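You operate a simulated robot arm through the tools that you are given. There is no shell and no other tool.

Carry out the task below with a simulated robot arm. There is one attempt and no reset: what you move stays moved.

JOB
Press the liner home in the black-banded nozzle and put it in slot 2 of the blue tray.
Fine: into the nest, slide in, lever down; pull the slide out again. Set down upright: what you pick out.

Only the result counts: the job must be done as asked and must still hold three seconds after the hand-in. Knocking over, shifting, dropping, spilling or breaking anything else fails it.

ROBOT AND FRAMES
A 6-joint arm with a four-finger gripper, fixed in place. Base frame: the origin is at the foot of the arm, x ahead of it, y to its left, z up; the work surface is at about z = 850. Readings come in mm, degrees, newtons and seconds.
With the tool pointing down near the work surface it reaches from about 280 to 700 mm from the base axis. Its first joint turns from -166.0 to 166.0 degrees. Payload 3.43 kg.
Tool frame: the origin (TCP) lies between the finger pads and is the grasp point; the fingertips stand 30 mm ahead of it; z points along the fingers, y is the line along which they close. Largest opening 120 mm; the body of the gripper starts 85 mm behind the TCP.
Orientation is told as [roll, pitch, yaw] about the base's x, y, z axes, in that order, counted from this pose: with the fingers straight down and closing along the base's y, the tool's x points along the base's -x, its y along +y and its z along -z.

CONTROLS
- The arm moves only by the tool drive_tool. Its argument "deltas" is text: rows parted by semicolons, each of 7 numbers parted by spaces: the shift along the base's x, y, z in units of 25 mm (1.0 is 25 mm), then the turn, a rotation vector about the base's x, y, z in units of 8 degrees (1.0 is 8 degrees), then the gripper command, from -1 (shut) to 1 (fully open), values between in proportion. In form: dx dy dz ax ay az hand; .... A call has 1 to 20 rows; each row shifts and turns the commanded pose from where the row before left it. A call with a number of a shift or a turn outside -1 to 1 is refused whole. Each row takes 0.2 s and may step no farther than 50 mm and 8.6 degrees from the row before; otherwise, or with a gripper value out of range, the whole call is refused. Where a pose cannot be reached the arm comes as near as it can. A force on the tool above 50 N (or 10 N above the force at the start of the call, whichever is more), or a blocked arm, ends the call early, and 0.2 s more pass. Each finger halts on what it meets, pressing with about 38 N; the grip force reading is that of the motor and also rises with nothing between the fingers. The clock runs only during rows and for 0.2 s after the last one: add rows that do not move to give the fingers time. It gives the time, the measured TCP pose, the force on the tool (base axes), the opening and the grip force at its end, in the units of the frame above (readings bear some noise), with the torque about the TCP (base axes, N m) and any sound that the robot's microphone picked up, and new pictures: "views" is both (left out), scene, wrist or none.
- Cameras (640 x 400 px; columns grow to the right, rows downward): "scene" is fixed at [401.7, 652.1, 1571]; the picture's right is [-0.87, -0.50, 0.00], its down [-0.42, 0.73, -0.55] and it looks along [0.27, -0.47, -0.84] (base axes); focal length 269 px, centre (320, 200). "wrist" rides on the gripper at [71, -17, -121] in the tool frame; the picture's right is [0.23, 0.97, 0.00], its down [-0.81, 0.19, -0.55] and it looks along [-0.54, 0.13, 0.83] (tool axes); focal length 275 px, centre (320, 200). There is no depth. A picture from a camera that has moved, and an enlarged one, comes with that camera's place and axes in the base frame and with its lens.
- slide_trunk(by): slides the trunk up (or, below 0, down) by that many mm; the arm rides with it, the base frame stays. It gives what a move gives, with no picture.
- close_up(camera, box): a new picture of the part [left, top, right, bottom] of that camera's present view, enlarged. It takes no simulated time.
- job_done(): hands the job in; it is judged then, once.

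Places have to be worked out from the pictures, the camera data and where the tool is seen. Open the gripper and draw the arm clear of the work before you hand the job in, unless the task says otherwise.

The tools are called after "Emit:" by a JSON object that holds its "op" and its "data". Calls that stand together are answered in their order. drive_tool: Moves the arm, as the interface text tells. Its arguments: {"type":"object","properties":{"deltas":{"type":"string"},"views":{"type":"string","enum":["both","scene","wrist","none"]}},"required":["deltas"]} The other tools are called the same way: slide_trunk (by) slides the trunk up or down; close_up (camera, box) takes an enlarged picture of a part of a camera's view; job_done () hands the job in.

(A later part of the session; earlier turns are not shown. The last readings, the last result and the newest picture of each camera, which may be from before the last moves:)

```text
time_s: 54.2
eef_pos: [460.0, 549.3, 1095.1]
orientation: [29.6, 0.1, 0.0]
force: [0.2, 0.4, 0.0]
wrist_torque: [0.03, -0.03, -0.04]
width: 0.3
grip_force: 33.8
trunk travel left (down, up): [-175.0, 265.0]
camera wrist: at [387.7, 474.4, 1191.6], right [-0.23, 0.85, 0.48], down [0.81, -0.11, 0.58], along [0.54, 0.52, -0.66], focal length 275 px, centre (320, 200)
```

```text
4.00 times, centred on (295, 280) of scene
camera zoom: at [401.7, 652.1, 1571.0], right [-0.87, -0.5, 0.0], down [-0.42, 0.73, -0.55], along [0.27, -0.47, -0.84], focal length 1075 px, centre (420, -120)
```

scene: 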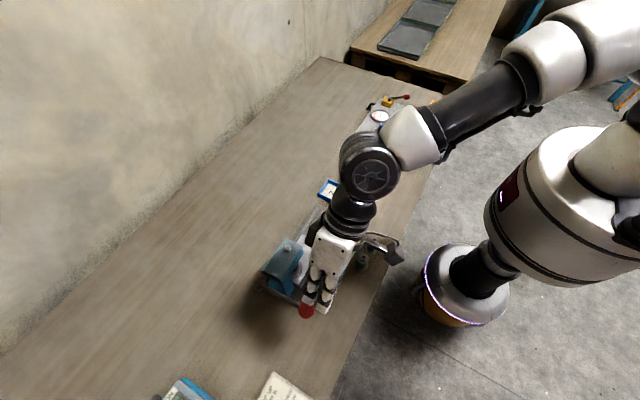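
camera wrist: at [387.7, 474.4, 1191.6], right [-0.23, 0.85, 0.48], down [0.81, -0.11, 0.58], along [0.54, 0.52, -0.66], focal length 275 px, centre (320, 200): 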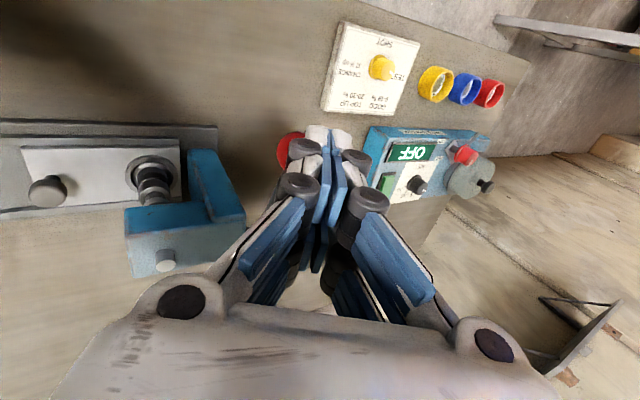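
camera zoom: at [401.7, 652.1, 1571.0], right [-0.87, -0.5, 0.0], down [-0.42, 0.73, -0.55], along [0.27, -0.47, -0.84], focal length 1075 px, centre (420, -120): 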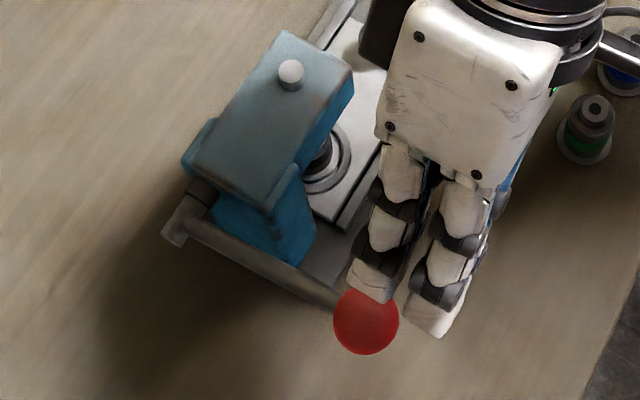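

The geometry matches. I press down on the ball in steps, following its arc about the hub and watching force and sound.

Emit:
{"op": "drive_tool", "data": {"deltas": "0 0.08 -0.6 0 0 0 -1; 0 0 -0.4 0 0 0 -1; 0 0 -0.3 0 0 0 -1; -0.1 0 -0.4 0 0 0 -1; 0 0 0 0 0 0 -1"}}

Emit:
{"op": "close_up", "data": {"camera": "scene", "box": [240, 230, 350, 330]}}

```text
time_s: 55.4
eef_pos: [457.0, 552.6, 1053.7]
orientation: [29.6, 0.0, 0.0]
force: [-1.0, -0.6, 1.0]
wrist_torque: [0.0, -0.01, -0.03]
width: 0.1
grip_force: 33.3
trunk travel left (down, up): [-175.0, 265.0]
camera wrist: at [385.0, 476.6, 1148.9], right [-0.23, 0.85, 0.48], down [0.81, -0.11, 0.58], along [0.54, 0.52, -0.66], focal length 275 px, centre (320, 200)
```

scene: 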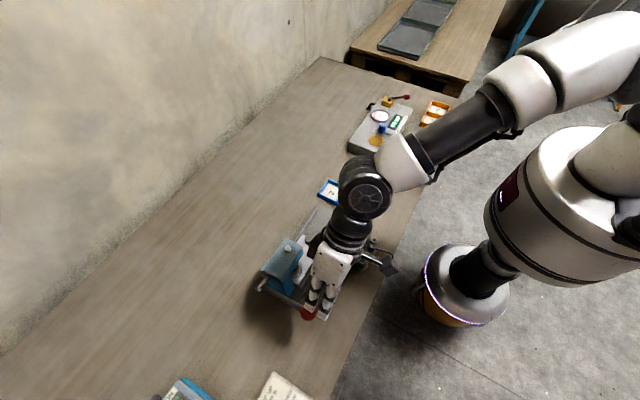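
wrist: 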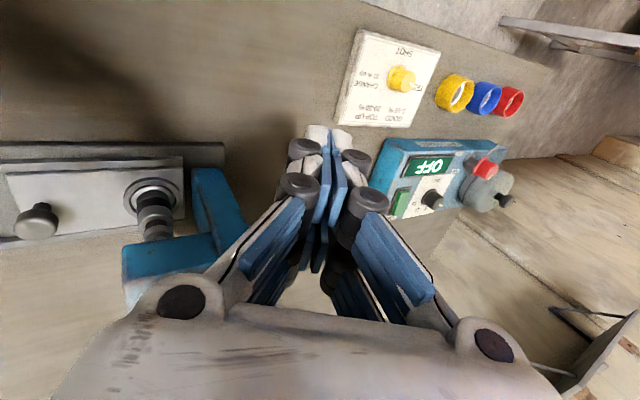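

```text
4.00 times, centred on (295, 280) of scene
camera zoom: at [401.7, 652.1, 1571.0], right [-0.87, -0.5, 0.0], down [-0.42, 0.73, -0.55], along [0.27, -0.47, -0.84], focal length 1075 px, centre (420, -120)
```

zoom: 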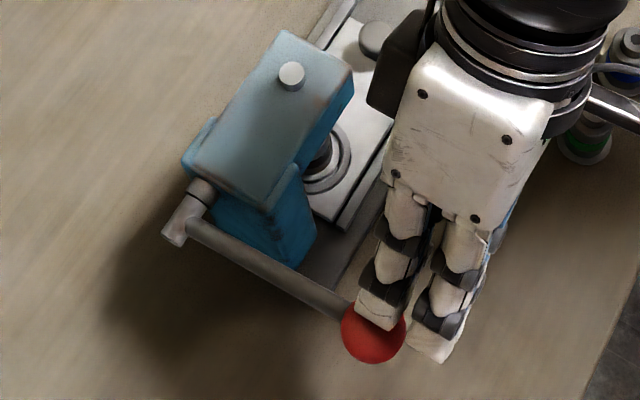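

The ball is going down easily with about 1 N of resistance. I continue along the arc.

Emit:
{"op": "drive_tool", "data": {"deltas": "-0.06 0 -0.4 0 0 0 -1; 0 0 -0.4 0 0 0 -1; 0 0 -0.4 0 0 0 -1; 0.04 0 -0.4 0 0 0 -1; 0.06 0 -0.4 0 0 0 -1; 0 0 0 0 0 0 -1"}}

Emit:
{"op": "close_up", "data": {"camera": "scene", "box": [240, 230, 350, 330]}}

```text
time_s: 56.8
eef_pos: [457.9, 550.6, 1002.0]
orientation: [29.7, -0.1, 0.0]
force: [-0.1, -1.4, 0.8]
wrist_torque: [-0.01, -0.02, -0.08]
width: 0.1
grip_force: 33.5
trunk travel left (down, up): [-175.0, 265.0]
camera wrist: at [386.1, 476.2, 1098.5], right [-0.23, 0.85, 0.48], down [0.81, -0.11, 0.58], along [0.54, 0.52, -0.66], focal length 275 px, centre (320, 200)
```

scene: 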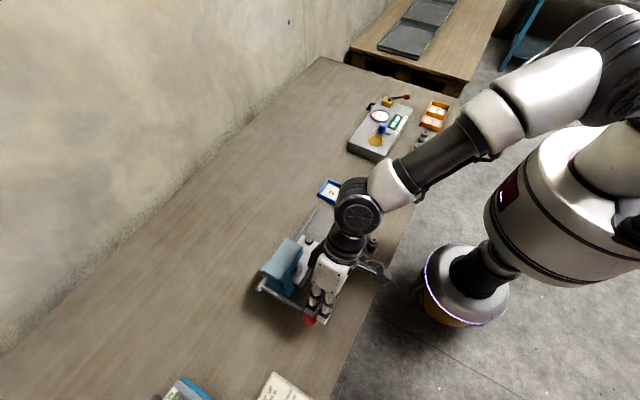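
wrist: 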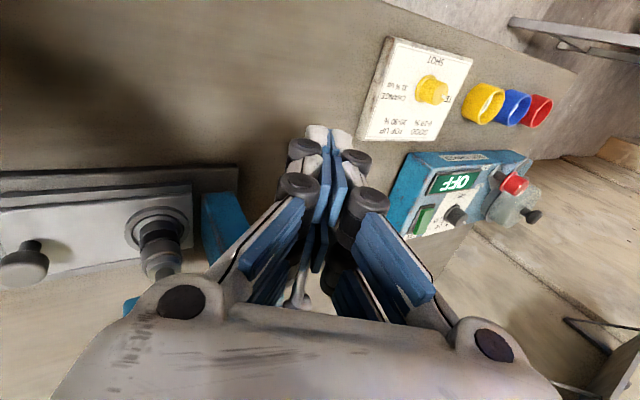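

```text
4.00 times, centred on (295, 280) of scene
camera zoom: at [401.7, 652.1, 1571.0], right [-0.87, -0.5, 0.0], down [-0.42, 0.73, -0.55], along [0.27, -0.47, -0.84], focal length 1075 px, centre (420, -120)
```

zoom: 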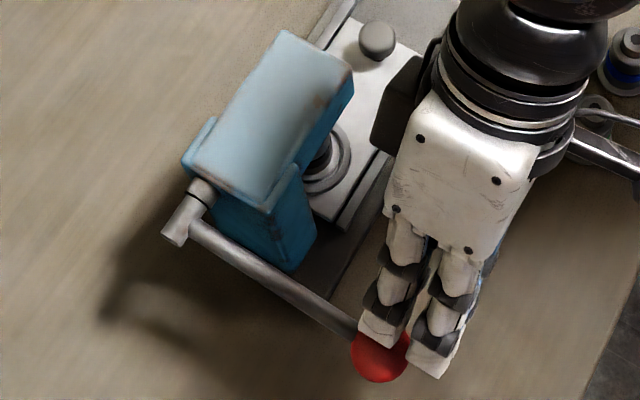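

The ram pin has dropped flush, so the ram is descending with the lever. I continue down the arc.

Emit:
{"op": "drive_tool", "data": {"deltas": "0.07 0 -0.3 0 0 0 -1; 0.1 0 -0.3 0 0 0 -1; 0.12 0 -0.3 0 0 0 -1; 0 0 0 0 0 0 -1", "views": "scene"}}

Emit:
{"op": "close_up", "data": {"camera": "scene", "box": [240, 230, 350, 330]}}

```text
time_s: 57.6
eef_pos: [466.0, 550.0, 992.9]
orientation: [30.5, -0.5, -0.1]
force: [-4.8, -18.7, 27.0]
wrist_torque: [-0.07, 0.0, 0.1]
width: 6.2
grip_force: 33.3
trunk travel left (down, up): [-175.0, 265.0]
stopped in row 4: the force on the tool passed its limit at 51 N (the readings are from after the stop); the commanded pose is now the measured one
```

scene: 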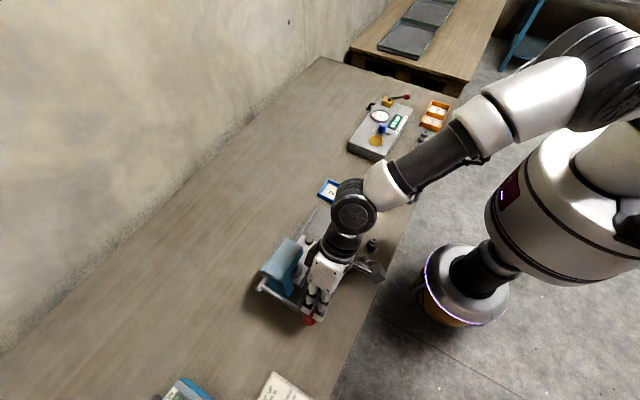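

```text
4.00 times, centred on (295, 280) of scene
camera zoom: at [401.7, 652.1, 1571.0], right [-0.87, -0.5, 0.0], down [-0.42, 0.73, -0.55], along [0.27, -0.47, -0.84], focal length 1075 px, centre (420, -120)
```

zoom: 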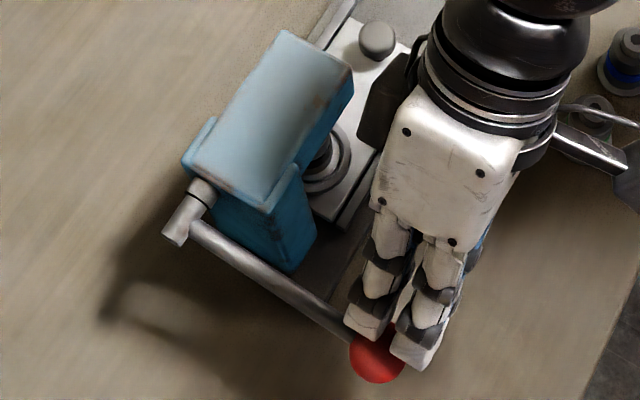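

The ram met resistance at a ball angle of about -18 degrees, probably on the liner, and the ball was wedging the jaws apart. I back off, shift +16 mm in y so one jaw edge bears vertically on the ball top, and look.

Emit:
{"op": "drive_tool", "data": {"deltas": "0 0 0.5 0 0 0 -1; 0 0.3 0.2 0 0 0 -1; 0 0.35 0 0 0 0 -1; 0 0 0 0 0 0 -1"}}

Emit:
{"op": "close_up", "data": {"camera": "scene", "box": [240, 230, 350, 330]}}

Emit:
{"op": "close_up", "data": {"camera": "wrist", "box": [60, 100, 420, 320]}}

```text
time_s: 58.6
eef_pos: [465.3, 569.9, 1002.2]
orientation: [30.0, -0.2, -0.1]
force: [-0.7, 1.0, 2.3]
wrist_torque: [0.06, 0.05, 0.01]
width: 0.1
grip_force: 33.5
trunk travel left (down, up): [-175.0, 265.0]
camera wrist: at [393.9, 495.4, 1099.0], right [-0.23, 0.84, 0.49], down [0.81, -0.11, 0.58], along [0.54, 0.53, -0.66], focal length 275 px, centre (320, 200)
```

scene: 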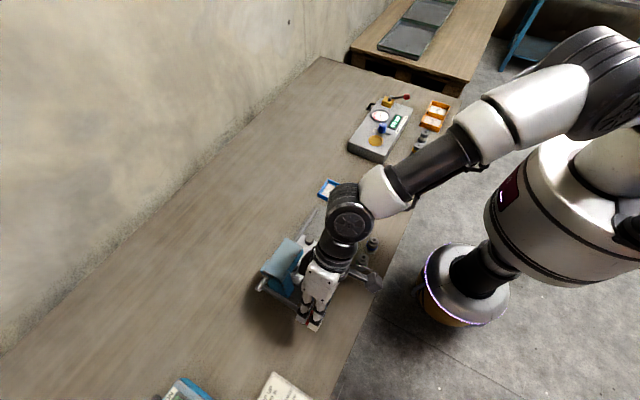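
wrist: 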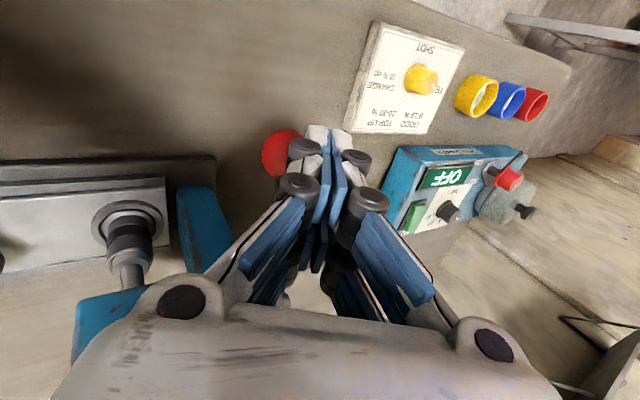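

```text
4.00 times, centred on (295, 280) of scene
camera zoom: at [401.7, 652.1, 1571.0], right [-0.87, -0.5, 0.0], down [-0.42, 0.73, -0.55], along [0.27, -0.47, -0.84], focal length 1075 px, centre (420, -120)
```

zoom: 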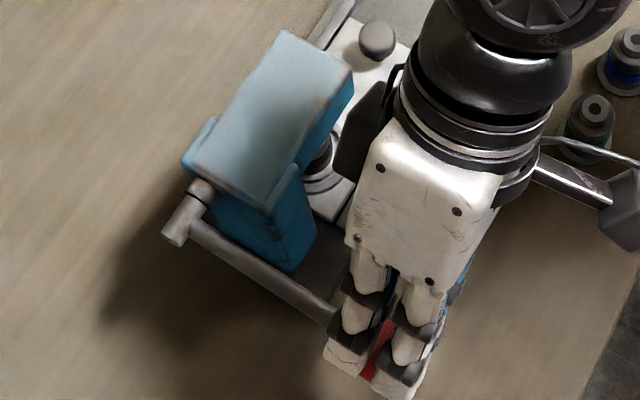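

```text
1.78 times, centred on (240, 210) of wrist
camera zoom: at [393.9, 495.4, 1099.0], right [-0.23, 0.84, 0.49], down [0.81, -0.11, 0.58], along [0.54, 0.53, -0.66], focal length 489 px, centre (462, 182)
```

zoom: 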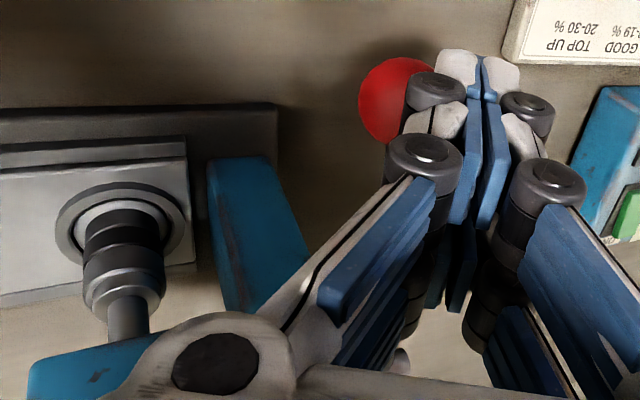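

The lever holds its position, with the ball at about (473, 574, 952), and the ram is visibly touching the nozzle's liner. I press down gently with the jaw edge over the ball top.

Emit:
{"op": "drive_tool", "data": {"deltas": "0 0 -0.12 0 0 0 -1; 0 0 -0.12 0 0 0 -1; 0.04 0 -0.12 0 0 0 -1; 0.04 0 -0.12 0 0 0 -1; 0 0 0 0 0 0 -1", "views": "wrist"}}

Emit:
{"op": "close_up", "data": {"camera": "wrist", "box": [60, 100, 420, 320]}}

```text
time_s: 59.9
eef_pos: [467.5, 570.8, 998.0]
orientation: [30.5, -0.6, 0.0]
force: [-8.9, 4.3, 34.4]
wrist_torque: [0.29, 0.09, 0.08]
width: 0.2
grip_force: 33.5
trunk travel left (down, up): [-175.0, 265.0]
camera wrist: at [394.7, 494.6, 1092.6], right [-0.24, 0.84, 0.49], down [0.8, -0.12, 0.58], along [0.54, 0.53, -0.65], focal length 275 px, centre (320, 200)
```

wrist: 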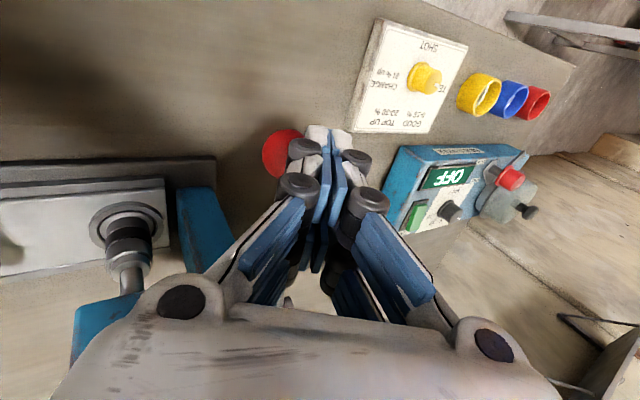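

```text
1.78 times, centred on (240, 210) of wrist
camera zoom: at [394.7, 494.6, 1092.6], right [-0.24, 0.84, 0.49], down [0.8, -0.12, 0.58], along [0.54, 0.53, -0.65], focal length 489 px, centre (462, 182)
```

zoom: 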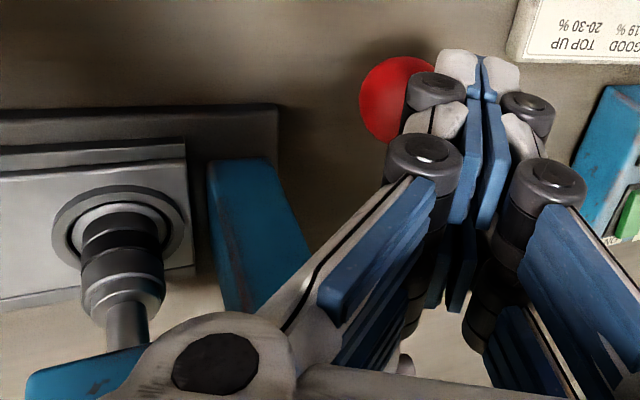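

I zoom in on the nozzle under the ram to see whether the liner is already flush.

Emit:
{"op": "close_up", "data": {"camera": "wrist", "box": [85, 190, 185, 300]}}

Emit:
{"op": "close_up", "data": {"camera": "scene", "box": [275, 240, 345, 310]}}

```text
3.64 times, centred on (135, 245) of wrist
camera zoom: at [394.7, 494.6, 1092.6], right [-0.24, 0.84, 0.49], down [0.8, -0.12, 0.58], along [0.54, 0.53, -0.65], focal length 1001 px, centre (993, 36)
```

zoom: 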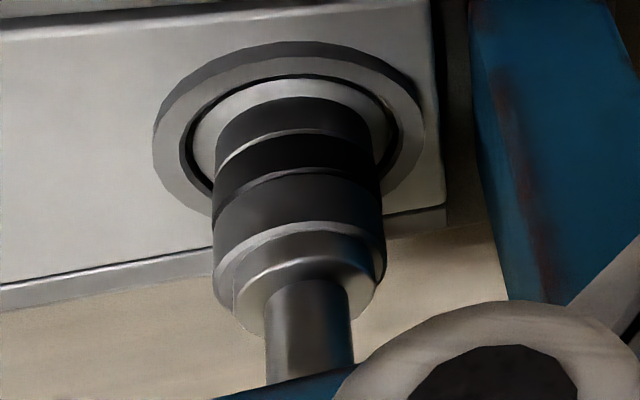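

```text
5.71 times, centred on (310, 275) of scene
camera zoom: at [401.7, 652.1, 1571.0], right [-0.87, -0.5, 0.0], down [-0.42, 0.73, -0.55], along [0.27, -0.47, -0.84], focal length 1535 px, centre (377, -229)
```

zoom: 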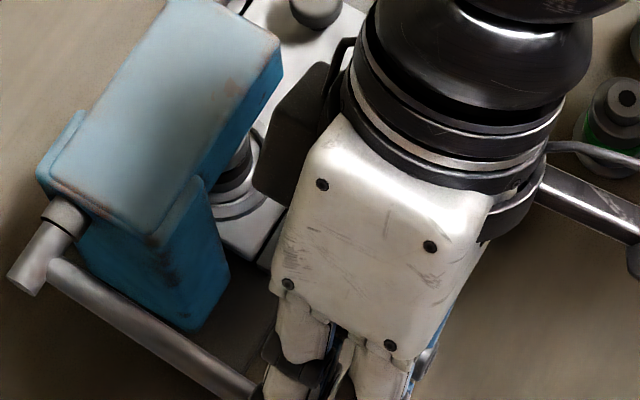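

I zoom in further on the joint between the ram foot and the nozzle top.

Emit:
{"op": "close_up", "data": {"camera": "wrist", "box": [112, 220, 152, 295]}}

```text
5.33 times, centred on (132, 258) of wrist
camera zoom: at [394.7, 494.6, 1092.6], right [-0.24, 0.84, 0.49], down [0.8, -0.12, 0.58], along [0.54, 0.53, -0.65], focal length 1468 px, centre (1323, -107)
```

zoom: 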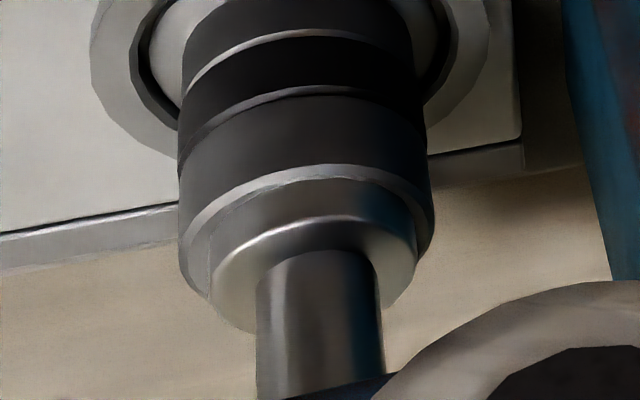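

The full-width ram foot sits directly on the nozzle body with no liner showing between, so the liner looks flush and the lever has bottomed. I press slightly harder for a moment to be sure.

Emit:
{"op": "drive_tool", "data": {"deltas": "0.02 0 -0.1 0 0 0 -1; 0 0 0 0 0 0 -1; 0 0 0 0 0 0 -1", "views": "wrist"}}

Emit:
{"op": "close_up", "data": {"camera": "wrist", "box": [112, 220, 152, 295]}}

```text
time_s: 60.6
eef_pos: [467.9, 570.2, 997.9]
orientation: [30.6, -0.6, 0.0]
force: [-10.0, 5.5, 38.8]
wrist_torque: [0.35, 0.09, 0.04]
width: 0.2
grip_force: 33.9
trunk travel left (down, up): [-175.0, 265.0]
camera wrist: at [395.6, 494.5, 1091.6], right [-0.24, 0.84, 0.49], down [0.8, -0.12, 0.58], along [0.55, 0.53, -0.65], focal length 275 px, centre (320, 200)
```

wrist: 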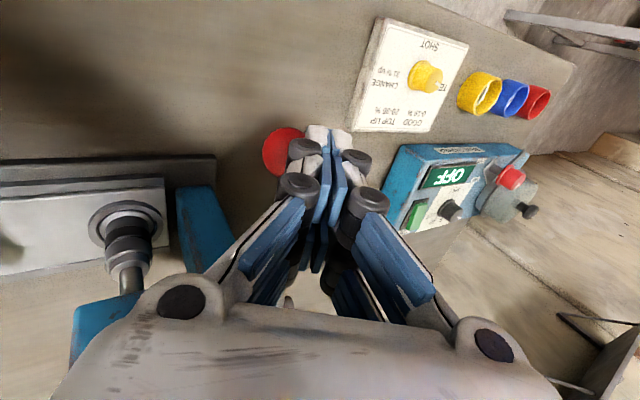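

```text
5.33 times, centred on (132, 258) of wrist
camera zoom: at [395.6, 494.5, 1091.6], right [-0.24, 0.84, 0.49], down [0.8, -0.12, 0.58], along [0.55, 0.53, -0.65], focal length 1468 px, centre (1323, -107)
```

zoom: 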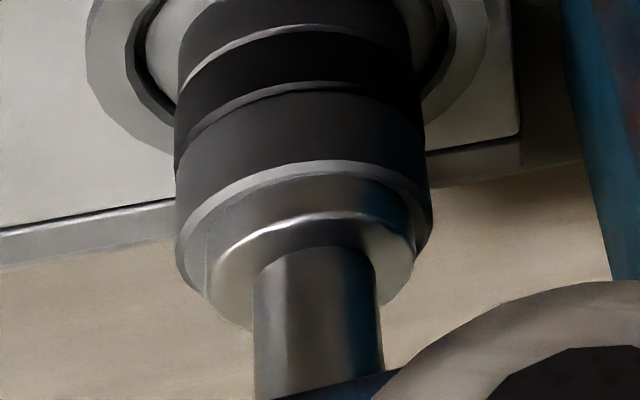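

It is rigid, so the liner is home. I now raise the tool and see whether the lever returns by itself.

Emit:
{"op": "drive_tool", "data": {"deltas": "0 0 0.5 0 0 0 -1; 0 0 0.6 0 0 0 -1; 0 0 0.8 0 0 0 -1; 0 0 0.8 0 0 0 -1; 0 0 0 0 0 0 -1"}}

Emit:
{"op": "close_up", "data": {"camera": "wrist", "box": [60, 100, 420, 320]}}

Emit:
{"op": "close_up", "data": {"camera": "scene", "box": [240, 230, 350, 330]}}

```text
time_s: 61.9
eef_pos: [469.0, 570.6, 1057.2]
orientation: [30.1, -0.2, 0.0]
force: [0.6, 0.1, 1.3]
wrist_torque: [-0.02, 0.01, 0.01]
width: 0.0
grip_force: 33.7
trunk travel left (down, up): [-175.0, 265.0]
camera wrist: at [397.8, 494.7, 1152.3], right [-0.23, 0.84, 0.49], down [0.81, -0.11, 0.58], along [0.54, 0.53, -0.66], focal length 275 px, centre (320, 200)
```

scene: 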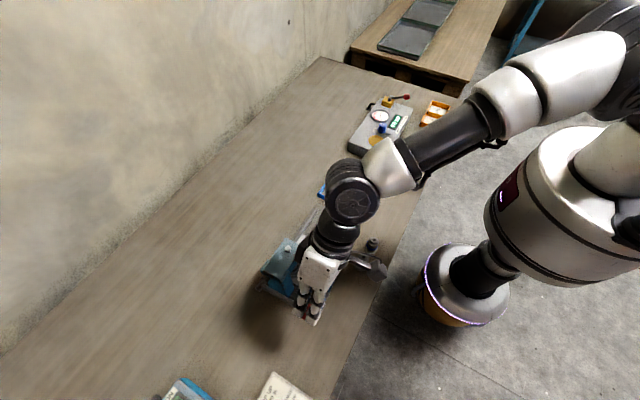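
wrist: 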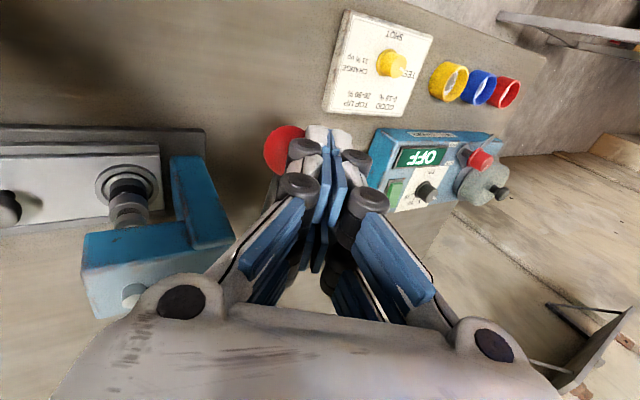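

```text
1.78 times, centred on (240, 210) of wrist
camera zoom: at [397.8, 494.7, 1152.3], right [-0.23, 0.84, 0.49], down [0.81, -0.11, 0.58], along [0.54, 0.53, -0.66], focal length 489 px, centre (462, 182)
```

zoom: 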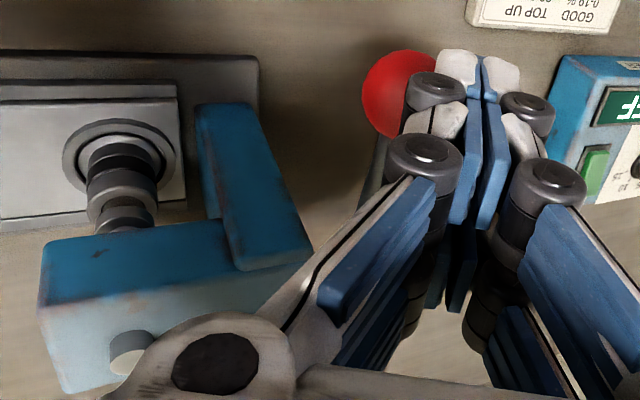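

```text
4.00 times, centred on (295, 280) of scene
camera zoom: at [401.7, 652.1, 1571.0], right [-0.87, -0.5, 0.0], down [-0.42, 0.73, -0.55], along [0.27, -0.47, -0.84], focal length 1075 px, centre (420, -120)
```

zoom: 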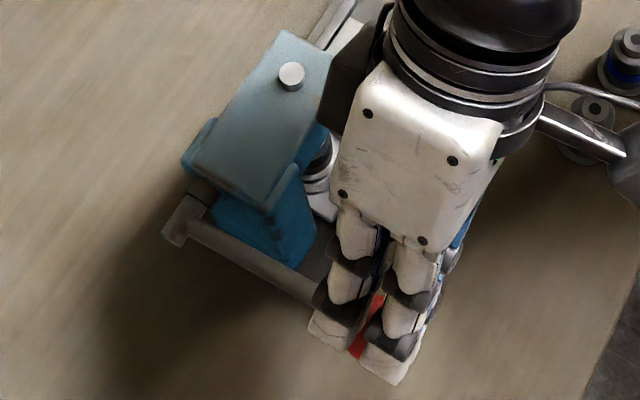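

The lever springs back with the finger and the ram pin is rising again. I let it up fully, then retreat inward to the earlier safe spot.

Emit:
{"op": "drive_tool", "data": {"deltas": "0 0 0.5 0 0 0 -1; 0 0 0.5 0 0 0 -1; 0 0 0.8 0 0 0 -1; 0 0 0.8 0 0 0 -1; -0.2 -0.9 0.4 0 0 0 -1; -0.2 -0.9 0.4 0 0 0 -1; -0.2 -0.9 0.3 0 0 0 -1; -0.2 -0.9 0 0 0 0 -1; 0 0 0 0 0 0 -1"}}

Emit:
{"op": "close_up", "data": {"camera": "wrist", "box": [60, 60, 380, 260]}}

Emit:
{"op": "close_up", "data": {"camera": "scene", "box": [240, 210, 350, 330]}}

```text
time_s: 63.9
eef_pos: [449.7, 480.8, 1148.8]
orientation: [30.0, -0.1, 0.0]
force: [0.4, -0.1, -0.1]
wrist_torque: [-0.02, -0.03, -0.02]
width: 0.0
grip_force: 33.7
trunk travel left (down, up): [-175.0, 265.0]
camera wrist: at [377.5, 405.7, 1244.7], right [-0.23, 0.84, 0.49], down [0.81, -0.11, 0.58], along [0.54, 0.53, -0.66], focal length 275 px, centre (320, 200)
```

scene: 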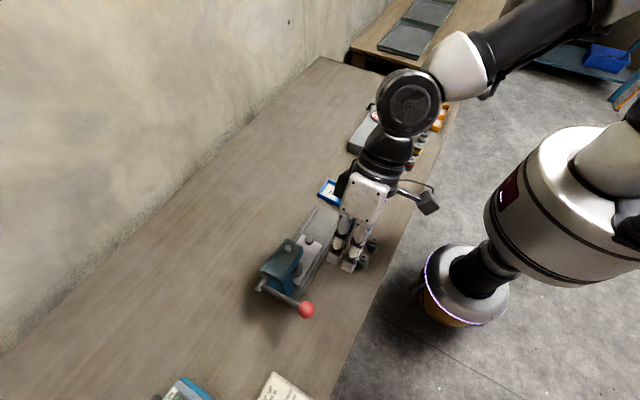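
wrist: 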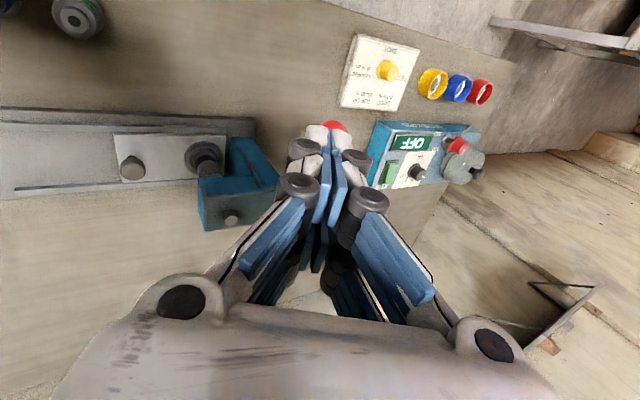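

```text
2.00 times, centred on (220, 160) of wrist
camera zoom: at [377.5, 405.7, 1244.7], right [-0.23, 0.84, 0.49], down [0.81, -0.11, 0.58], along [0.54, 0.53, -0.66], focal length 551 px, centre (520, 280)
```

zoom: 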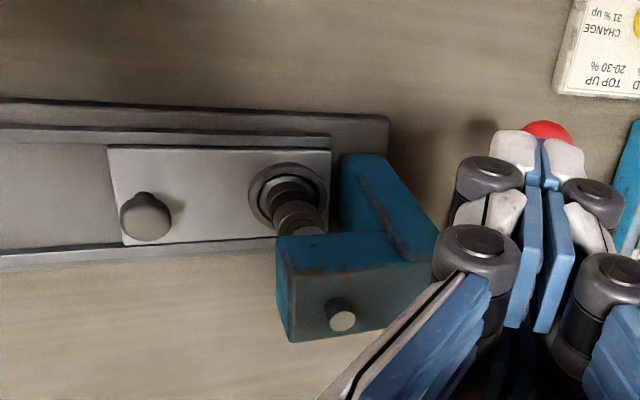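

```text
3.33 times, centred on (295, 270) of scene
camera zoom: at [401.7, 652.1, 1571.0], right [-0.87, -0.5, 0.0], down [-0.42, 0.73, -0.55], along [0.27, -0.47, -0.84], focal length 896 px, centre (403, -33)
```

zoom: 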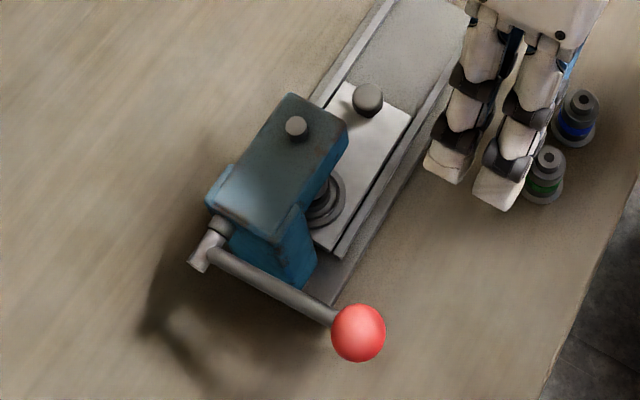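

The lever is fully up again. I return the gripper to vertical and turn it to yaw 90 while moving inward, with the jaws reopened. Then I will tilt 16 degrees toward +y to keep away from the reach limit at the knob.

Emit:
{"op": "drive_tool", "data": {"deltas": "0 -0.7 0 -0.94 0 0 -0.1; 0 -0.7 0 -0.94 0 0 -0.1; 0 -0.7 0 -0.94 0 0 -0.1; 0 -0.7 0 -0.93 0 0 -0.1; 0 0 0 0 0 1 -0.1; 0 0 0 0 0 1 -0.1; 0 0 0 0 0 1 -0.1; 0 0 0 0 0 1 -0.1; 0 0 0 0 0 1 -0.1; 0 0 0 0 0 1 -0.1; 0 0 0 0 0 1 -0.1; 0 0 0 0 0 1 -0.1; 0 0 0 0 0 1 -0.1; 0 0 0 0 0 1 -0.1; 0 0 0 0 0 1 -0.1; 0 0 0 0 0 0.25 -0.1; 0 0 0 1 0 0 -0.1; 0 0 0 1 0 0 -0.1; 0 0 0 0 0 0 -0.1", "views": "scene"}}

```text
time_s: 67.8
eef_pos: [448.7, 409.7, 1148.2]
orientation: [0.0, -16.3, 90.2]
force: [0.3, -0.1, -0.6]
wrist_torque: [0.02, 0.0, 0.01]
width: 54.0
grip_force: 0.0
trunk travel left (down, up): [-175.0, 265.0]
```

scene: 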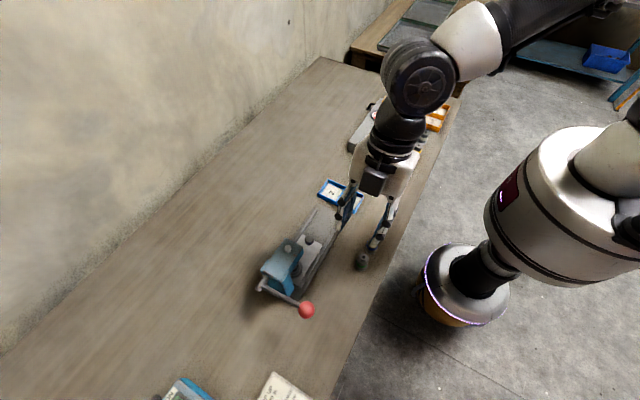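

The tilt is now right. I move over the knob, to about (579.4, 389, 1000).

Emit:
{"op": "drive_tool", "data": {"deltas": "0.9 -0.15 -0.5 0 0 0 -0.1; 0.9 -0.15 -0.5 0 0 0 -0.1; 0.9 -0.15 -0.5 0 0 0 -0.1; 0.9 -0.15 -0.5 0 0 0 -0.1; 0.9 -0.15 -0.5 0 0 0 -0.1; 0.73 -0.08 -0.5 0 0 0 -0.1; 0 0 -1 0 0 0 -0.1; 0 0 -1 0 0 0 -0.1; 0 0 -0.9 0 0 0 -0.1; 0 0 0 0 0 0 -0.1"}}

Emit:
{"op": "close_up", "data": {"camera": "wrist", "box": [200, 60, 440, 300]}}

Emit:
{"op": "close_up", "data": {"camera": "scene", "box": [250, 190, 350, 290]}}

```text
time_s: 70.0
eef_pos: [579.1, 389.3, 1001.1]
orientation: [0.0, -16.2, 90.1]
force: [-0.5, -0.7, 0.0]
wrist_torque: [0.0, -0.01, -0.02]
width: 54.1
grip_force: 0.1
trunk travel left (down, up): [-175.0, 265.0]
camera wrist: at [596.5, 286.6, 1097.1], right [-0.97, -0.22, -0.06], down [-0.19, 0.62, 0.76], along [-0.13, 0.75, -0.65], focal length 275 px, centre (320, 200)
```

scene: 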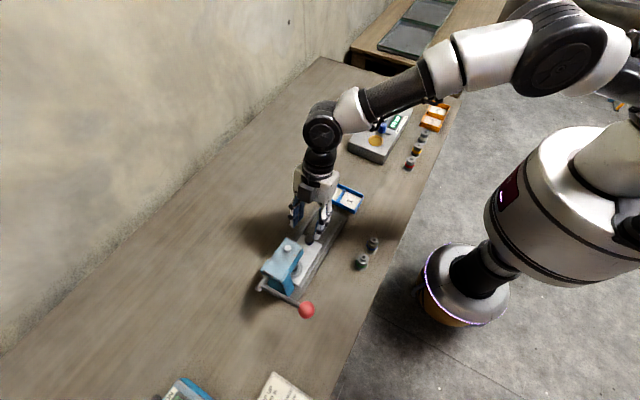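
wrist: 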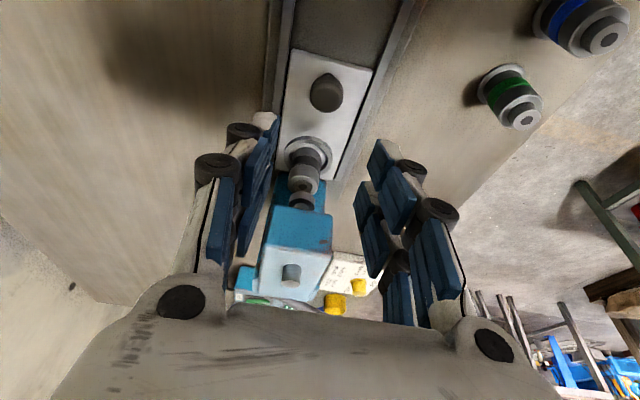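

```text
1.67 times, centred on (320, 180) of wrist
camera zoom: at [596.5, 286.6, 1097.1], right [-0.97, -0.22, -0.06], down [-0.19, 0.62, 0.76], along [-0.13, 0.75, -0.65], focal length 459 px, centre (320, 233)
```

zoom: 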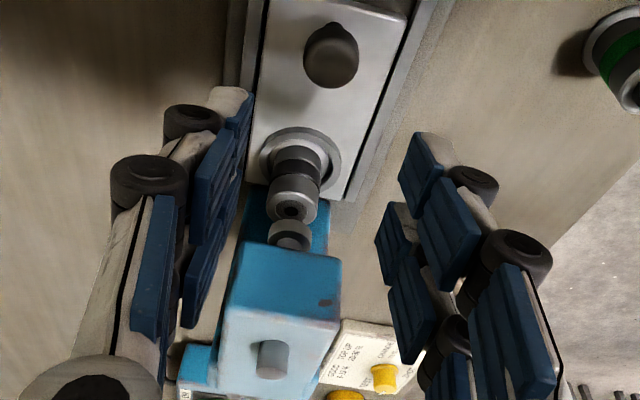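

```text
4.00 times, centred on (300, 240) of scene
camera zoom: at [401.7, 652.1, 1571.0], right [-0.87, -0.5, 0.0], down [-0.42, 0.73, -0.55], along [0.27, -0.47, -0.84], focal length 1075 px, centre (400, 40)
```

zoom: 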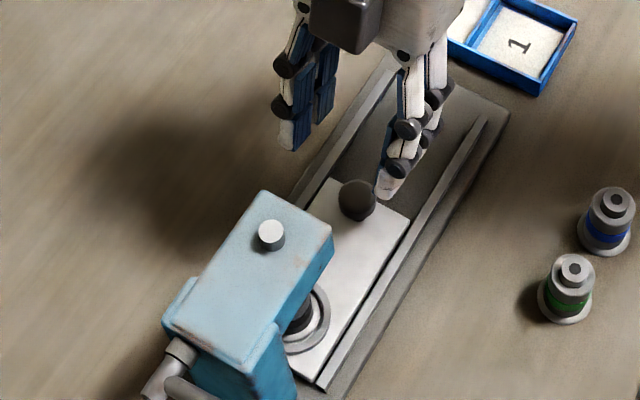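

The knob is where expected, at about (580, 393). I check the liner on the nozzle top from here.

Emit:
{"op": "close_up", "data": {"camera": "wrist", "box": [275, 125, 345, 215]}}

```text
4.44 times, centred on (310, 170) of wrist
camera zoom: at [596.5, 286.6, 1097.1], right [-0.97, -0.22, -0.06], down [-0.19, 0.62, 0.76], along [-0.13, 0.75, -0.65], focal length 1224 px, centre (364, 333)
```

zoom: 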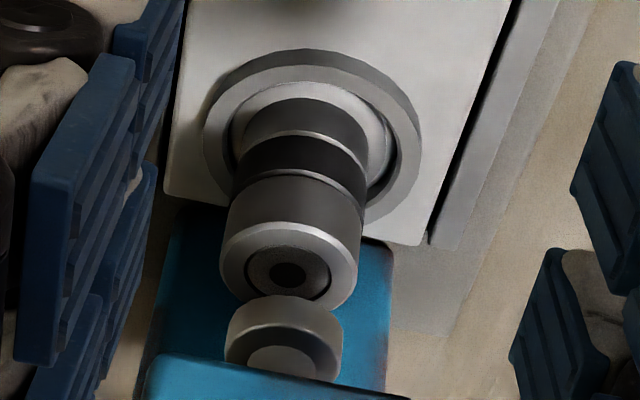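

The liner is now flush with the nozzle body and the ram is clear. I lower onto the knob and grip it.

Emit:
{"op": "drive_tool", "data": {"deltas": "0 0 -1 0 0 0 -0.1; 0 0 -1 0 0 0 -0.1; 0.02 0 -1 0 0 0 -0.1; 0 0 -0.6 0 0 0 -0.1; 0 0 0 0 0 0 -0.1"}}

Emit:
{"op": "close_up", "data": {"camera": "scene", "box": [260, 190, 360, 290]}}

```text
time_s: 71.2
eef_pos: [579.8, 388.3, 912.6]
orientation: [0.0, -16.1, 90.2]
force: [-1.2, 0.2, 0.0]
wrist_torque: [0.0, -0.01, 0.02]
width: 54.0
grip_force: 0.1
trunk travel left (down, up): [-175.0, 265.0]
camera wrist: at [596.9, 286.4, 1007.4], right [-0.97, -0.22, -0.06], down [-0.19, 0.62, 0.76], along [-0.13, 0.75, -0.65], focal length 275 px, centre (320, 200)
```

scene: 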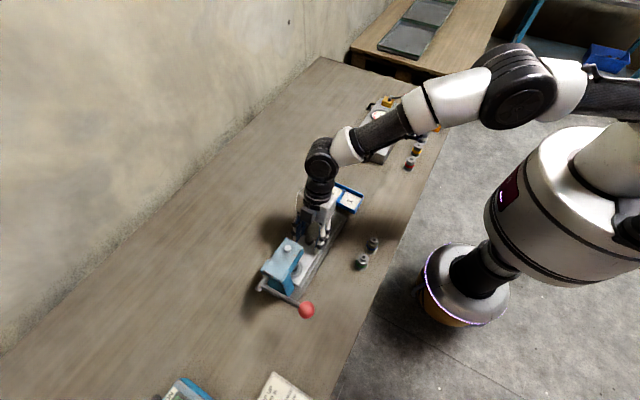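
wrist: 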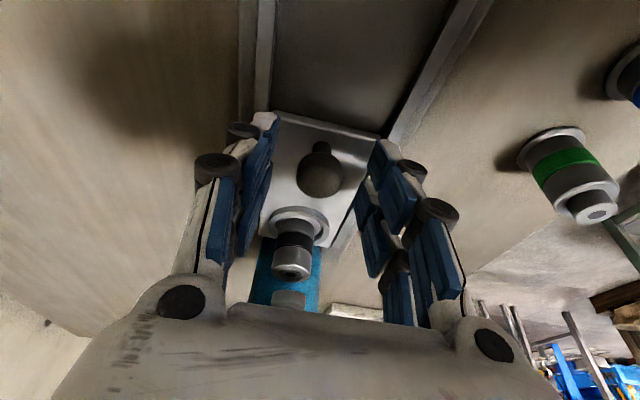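

```text
4.00 times, centred on (310, 240) of scene
camera zoom: at [401.7, 652.1, 1571.0], right [-0.87, -0.5, 0.0], down [-0.42, 0.73, -0.55], along [0.27, -0.47, -0.84], focal length 1075 px, centre (360, 40)
```

zoom: 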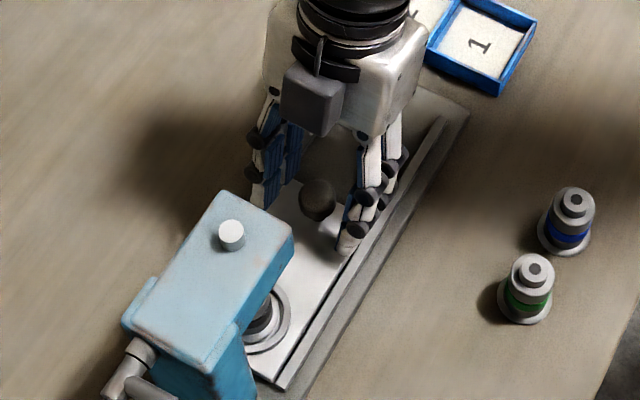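

The jaws straddle the knob. I close them and pull the slide back in -y.

Emit:
{"op": "drive_tool", "data": {"deltas": "0 0 0 0 0 0 -0.4; 0 0 0 0 0 0 -0.7; 0 0 0 0 0 0 -1; 0 0 0 0 0 0 -1; 0 0 0 0 0 0 -1; 0 0 0 0 0 0 -1", "views": "none"}}

Emit:
{"op": "drive_tool", "data": {"deltas": "0 -0.2 0 0 0 0 -1; 0 -0.3 0 0 0 0 -1; 0 -0.4 0 0 0 0 -1; 0 -0.4 0 0 0 0 -1; 0 -0.4 0 0 0 0 -1; 0 -0.4 0 0 0 0 -1; 0 -0.4 0 0 0 0 -1; 0 0 0 0 0 0 -1"}}

```text
time_s: 72.7
eef_pos: [579.0, 389.2, 911.6]
orientation: [0.0, -16.2, 90.1]
force: [-0.2, 0.3, -0.1]
wrist_torque: [0.04, -0.03, 0.0]
width: 22.9
grip_force: 45.0
trunk travel left (down, up): [-175.0, 265.0]
```

```text
time_s: 74.5
eef_pos: [579.4, 326.8, 912.4]
orientation: [0.0, -16.3, 90.2]
force: [-3.9, -0.4, 1.6]
wrist_torque: [-0.01, 0.14, 0.11]
width: 22.8
grip_force: 45.3
trunk travel left (down, up): [-175.0, 265.0]
camera wrist: at [596.8, 223.6, 1007.6], right [-0.97, -0.22, -0.06], down [-0.19, 0.62, 0.76], along [-0.13, 0.75, -0.65], focal length 275 px, centre (320, 200)
```

scene: 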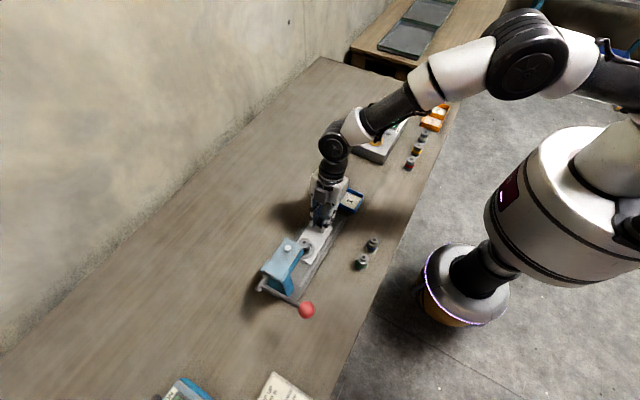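
wrist: 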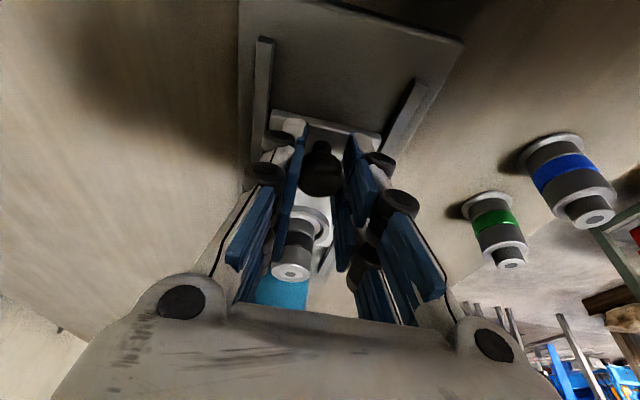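

The slide is coming out cleanly with the nozzle. I pull the remaining 45 mm or so.

Emit:
{"op": "drive_tool", "data": {"deltas": "0 -0.4 0 0 0 0 -1; 0 -0.4 0 0 0 0 -1; 0 -0.4 0 0 0 0 -1; 0 -0.3 0 0 0 0 -1; 0 -0.2 0 0 0 0 -1; 0 0 0 0 0 0 -1", "views": "none"}}

Emit:
{"op": "drive_tool", "data": {"deltas": "0 -0.1 0 0 0 0 -1; 0 0 0 0 0 0 -1", "views": "none"}}

```text
time_s: 75.8
eef_pos: [580.0, 283.2, 911.9]
orientation: [0.0, -16.1, 90.0]
force: [-5.7, -0.8, -3.0]
wrist_torque: [-0.1, 0.07, 0.02]
width: 23.0
grip_force: 45.4
trunk travel left (down, up): [-175.0, 265.0]
```

```text
time_s: 76.5
eef_pos: [580.9, 281.5, 912.6]
orientation: [0.1, -16.3, 90.1]
force: [-6.6, -0.8, -3.5]
wrist_torque: [-0.07, 0.16, 0.07]
width: 22.9
grip_force: 44.8
trunk travel left (down, up): [-175.0, 265.0]
```

I take one more small step to confirm the outer stop, then release and rise.

Emit:
{"op": "drive_tool", "data": {"deltas": "0 -0.1 0 0 0 0 -1; 0 0 0 0 0 0 -1", "views": "none"}}

Emit:
{"op": "drive_tool", "data": {"deltas": "0 0 0 0 0 0 -0.5; 0 0 0 0 0 0 -0.1; 0 0 0 0 0 0 -0.1; 0 0 0 0 0 0 -0.1; 0 -0.1 1 0 0 0 -0.1; 0 -0.2 1 0 0 0 -0.1; 0 -0.2 1 0 0 0 -0.1; 0 0 0.8 0 0 0 -0.1; 0 0 0 -1 0 0 -0.1; 0 0 0 -1 0 0 -0.1; 0 0 0 0 0 0 -0.1"}}

Emit:
{"op": "close_up", "data": {"camera": "wrist", "box": [200, 20, 440, 260]}}

Emit:
{"op": "close_up", "data": {"camera": "scene", "box": [260, 170, 370, 280]}}

```text
time_s: 77.0
eef_pos: [580.5, 279.8, 912.3]
orientation: [0.0, -16.2, 90.1]
force: [-7.8, 1.5, -4.6]
wrist_torque: [-0.03, 0.23, 0.08]
width: 22.9
grip_force: 45.0
trunk travel left (down, up): [-175.0, 265.0]
```

```text
time_s: 79.5
eef_pos: [579.7, 264.7, 1006.6]
orientation: [-0.1, -0.1, 90.2]
force: [0.6, 0.1, -0.1]
wrist_torque: [-0.01, -0.03, -0.02]
width: 53.8
grip_force: 0.0
trunk travel left (down, up): [-175.0, 265.0]
camera wrist: at [597.0, 193.7, 1126.8], right [-0.97, -0.23, 0.0], down [-0.19, 0.81, 0.55], along [-0.13, 0.54, -0.83], focal length 275 px, centre (320, 200)
```

scene: 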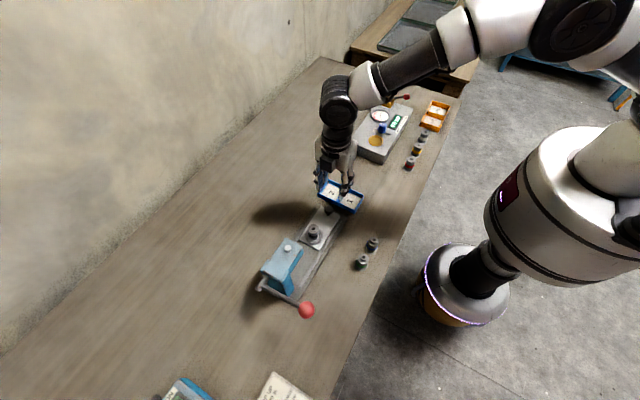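
wrist: 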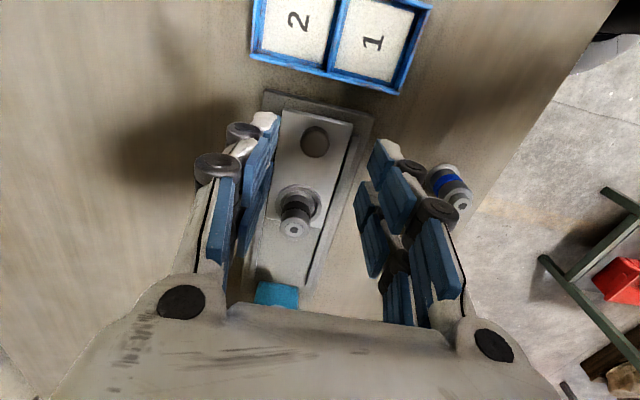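

```text
1.67 times, centred on (320, 140) of wrist
camera zoom: at [597.0, 193.7, 1126.8], right [-0.97, -0.23, 0.0], down [-0.19, 0.81, 0.55], along [-0.13, 0.54, -0.83], focal length 459 px, centre (320, 300)
```

zoom: 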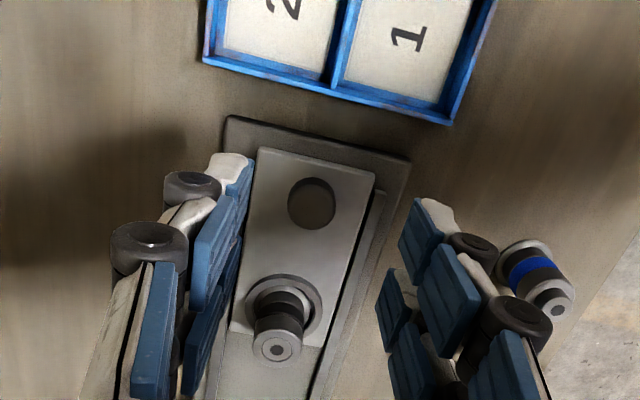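

```text
3.64 times, centred on (315, 225) of scene
camera zoom: at [401.7, 652.1, 1571.0], right [-0.87, -0.5, 0.0], down [-0.42, 0.73, -0.55], along [0.27, -0.47, -0.84], focal length 977 px, centre (338, 109)
```

zoom: 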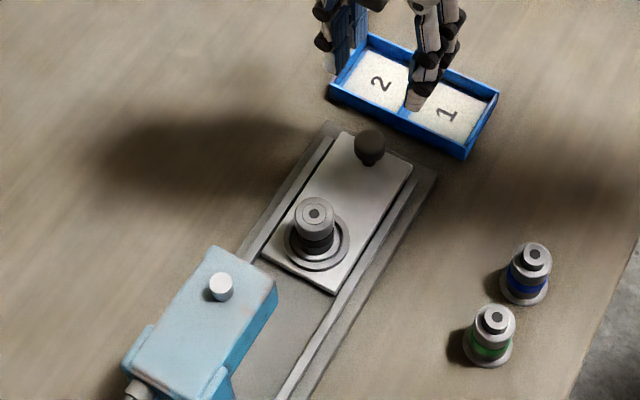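

The slide is out at its original place, with the nozzle upright and the liner flush. I move -y to measure the tray with an empty gripper.

Emit:
{"op": "drive_tool", "data": {"deltas": "-0.4 -1 0.4 0 0 0 -0.1; -0.4 -1 0 0 0 0 -0.1; 0 -1 0 0 0 0 -0.1; 0 0 0 0 0 0 -0.1", "views": "wrist"}}

Emit:
{"op": "close_up", "data": {"camera": "wrist", "box": [200, 40, 420, 200]}}

Emit:
{"op": "close_up", "data": {"camera": "scene", "box": [310, 170, 370, 220]}}

```text
time_s: 80.5
eef_pos: [558.9, 191.3, 1016.2]
orientation: [0.0, -0.2, 90.0]
force: [-0.3, -0.3, -0.2]
wrist_torque: [0.0, 0.01, 0.01]
width: 54.0
grip_force: 0.0
trunk travel left (down, up): [-175.0, 265.0]
camera wrist: at [576.6, 119.1, 1136.5], right [-0.97, -0.23, 0.0], down [-0.19, 0.81, 0.56], along [-0.13, 0.54, -0.83], focal length 275 px, centre (320, 200)
```

wrist: 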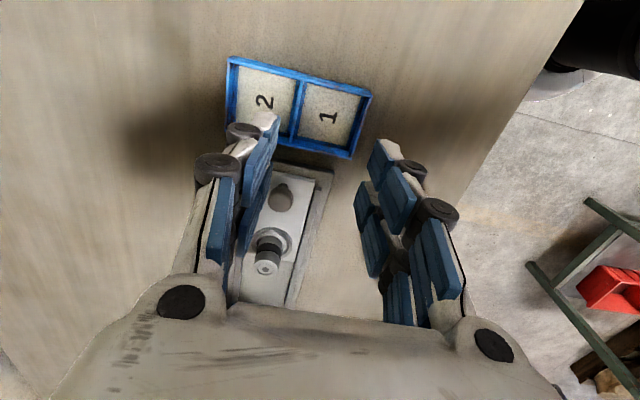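

```text
2.50 times, centred on (310, 120) of wrist
camera zoom: at [576.6, 119.1, 1136.5], right [-0.97, -0.23, 0.0], down [-0.19, 0.81, 0.56], along [-0.13, 0.54, -0.83], focal length 688 px, centre (345, 400)
```

zoom: 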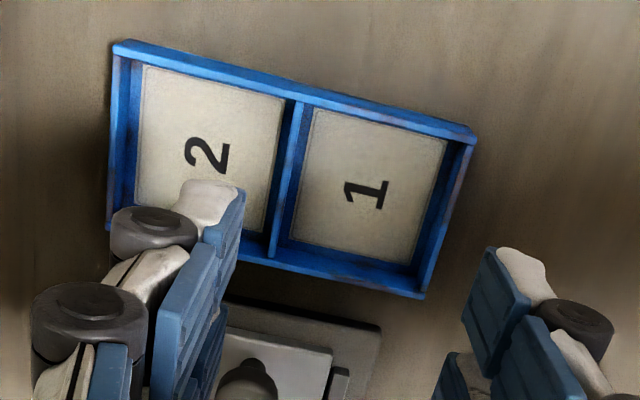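

```text
8.00 times, centred on (340, 195) of scene
camera zoom: at [401.7, 652.1, 1571.0], right [-0.87, -0.5, 0.0], down [-0.42, 0.73, -0.55], along [0.27, -0.47, -0.84], focal length 2149 px, centre (160, 240)
```

zoom: 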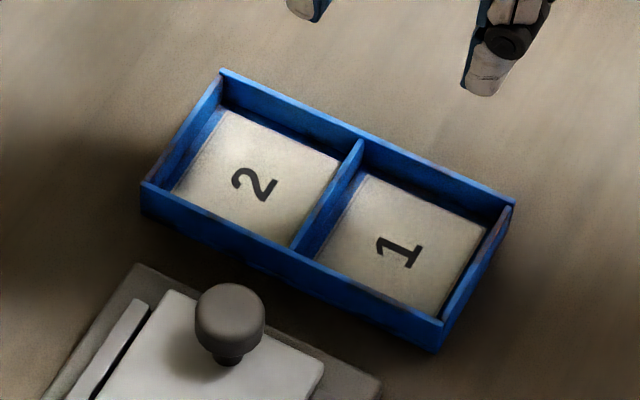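

Slot 2's pad is centred at about (611.5, 200), about 53 mm square with walls about 20 mm high. I go back over the nozzle with yaw 90, to grip it higher so the fingertips clear the tray walls.

Emit:
{"op": "drive_tool", "data": {"deltas": "0.2 0.9 0 0 0 0 -0.1; 0.2 0.9 0 0 0 0 -0.1; 0.2 0.9 0 0 0 0 -0.1; 0.22 0.9 0 0 0 0 -0.1; 0 0.9 0 0 0 0 -0.1; 0 0.9 0 0 0 0 -0.1; 0 0.9 0 0 0 0 -0.1; 0 0.87 0 0 0 0 -0.1; 0 0 0 0 0 0 -0.1", "views": "wrist"}}

Emit:
{"op": "close_up", "data": {"camera": "wrist", "box": [240, 60, 400, 200]}}

```text
time_s: 82.5
eef_pos: [580.4, 371.2, 1015.6]
orientation: [0.0, -0.1, 90.1]
force: [-0.5, -1.3, -0.6]
wrist_torque: [0.01, 0.02, -0.02]
width: 53.9
grip_force: 0.1
trunk travel left (down, up): [-175.0, 265.0]
camera wrist: at [597.6, 298.5, 1136.6], right [-0.97, -0.23, 0.0], down [-0.19, 0.81, 0.56], along [-0.13, 0.54, -0.83], focal length 275 px, centre (320, 200)
```

wrist: 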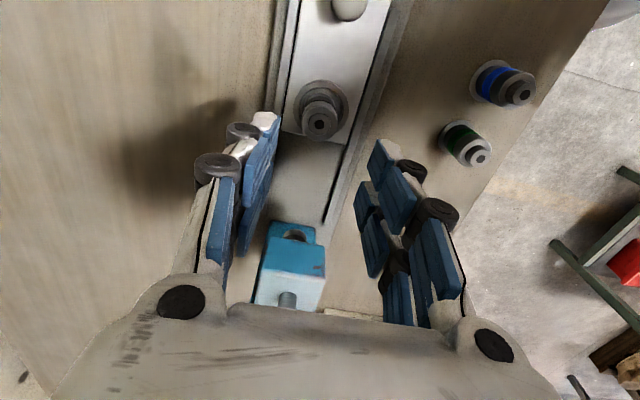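

```text
2.86 times, centred on (320, 130) of wrist
camera zoom: at [597.6, 298.5, 1136.6], right [-0.97, -0.23, 0.0], down [-0.19, 0.81, 0.56], along [-0.13, 0.54, -0.83], focal length 786 px, centre (320, 400)
```

zoom: 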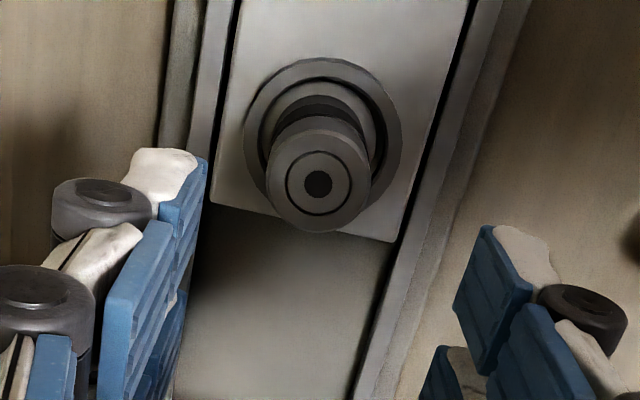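

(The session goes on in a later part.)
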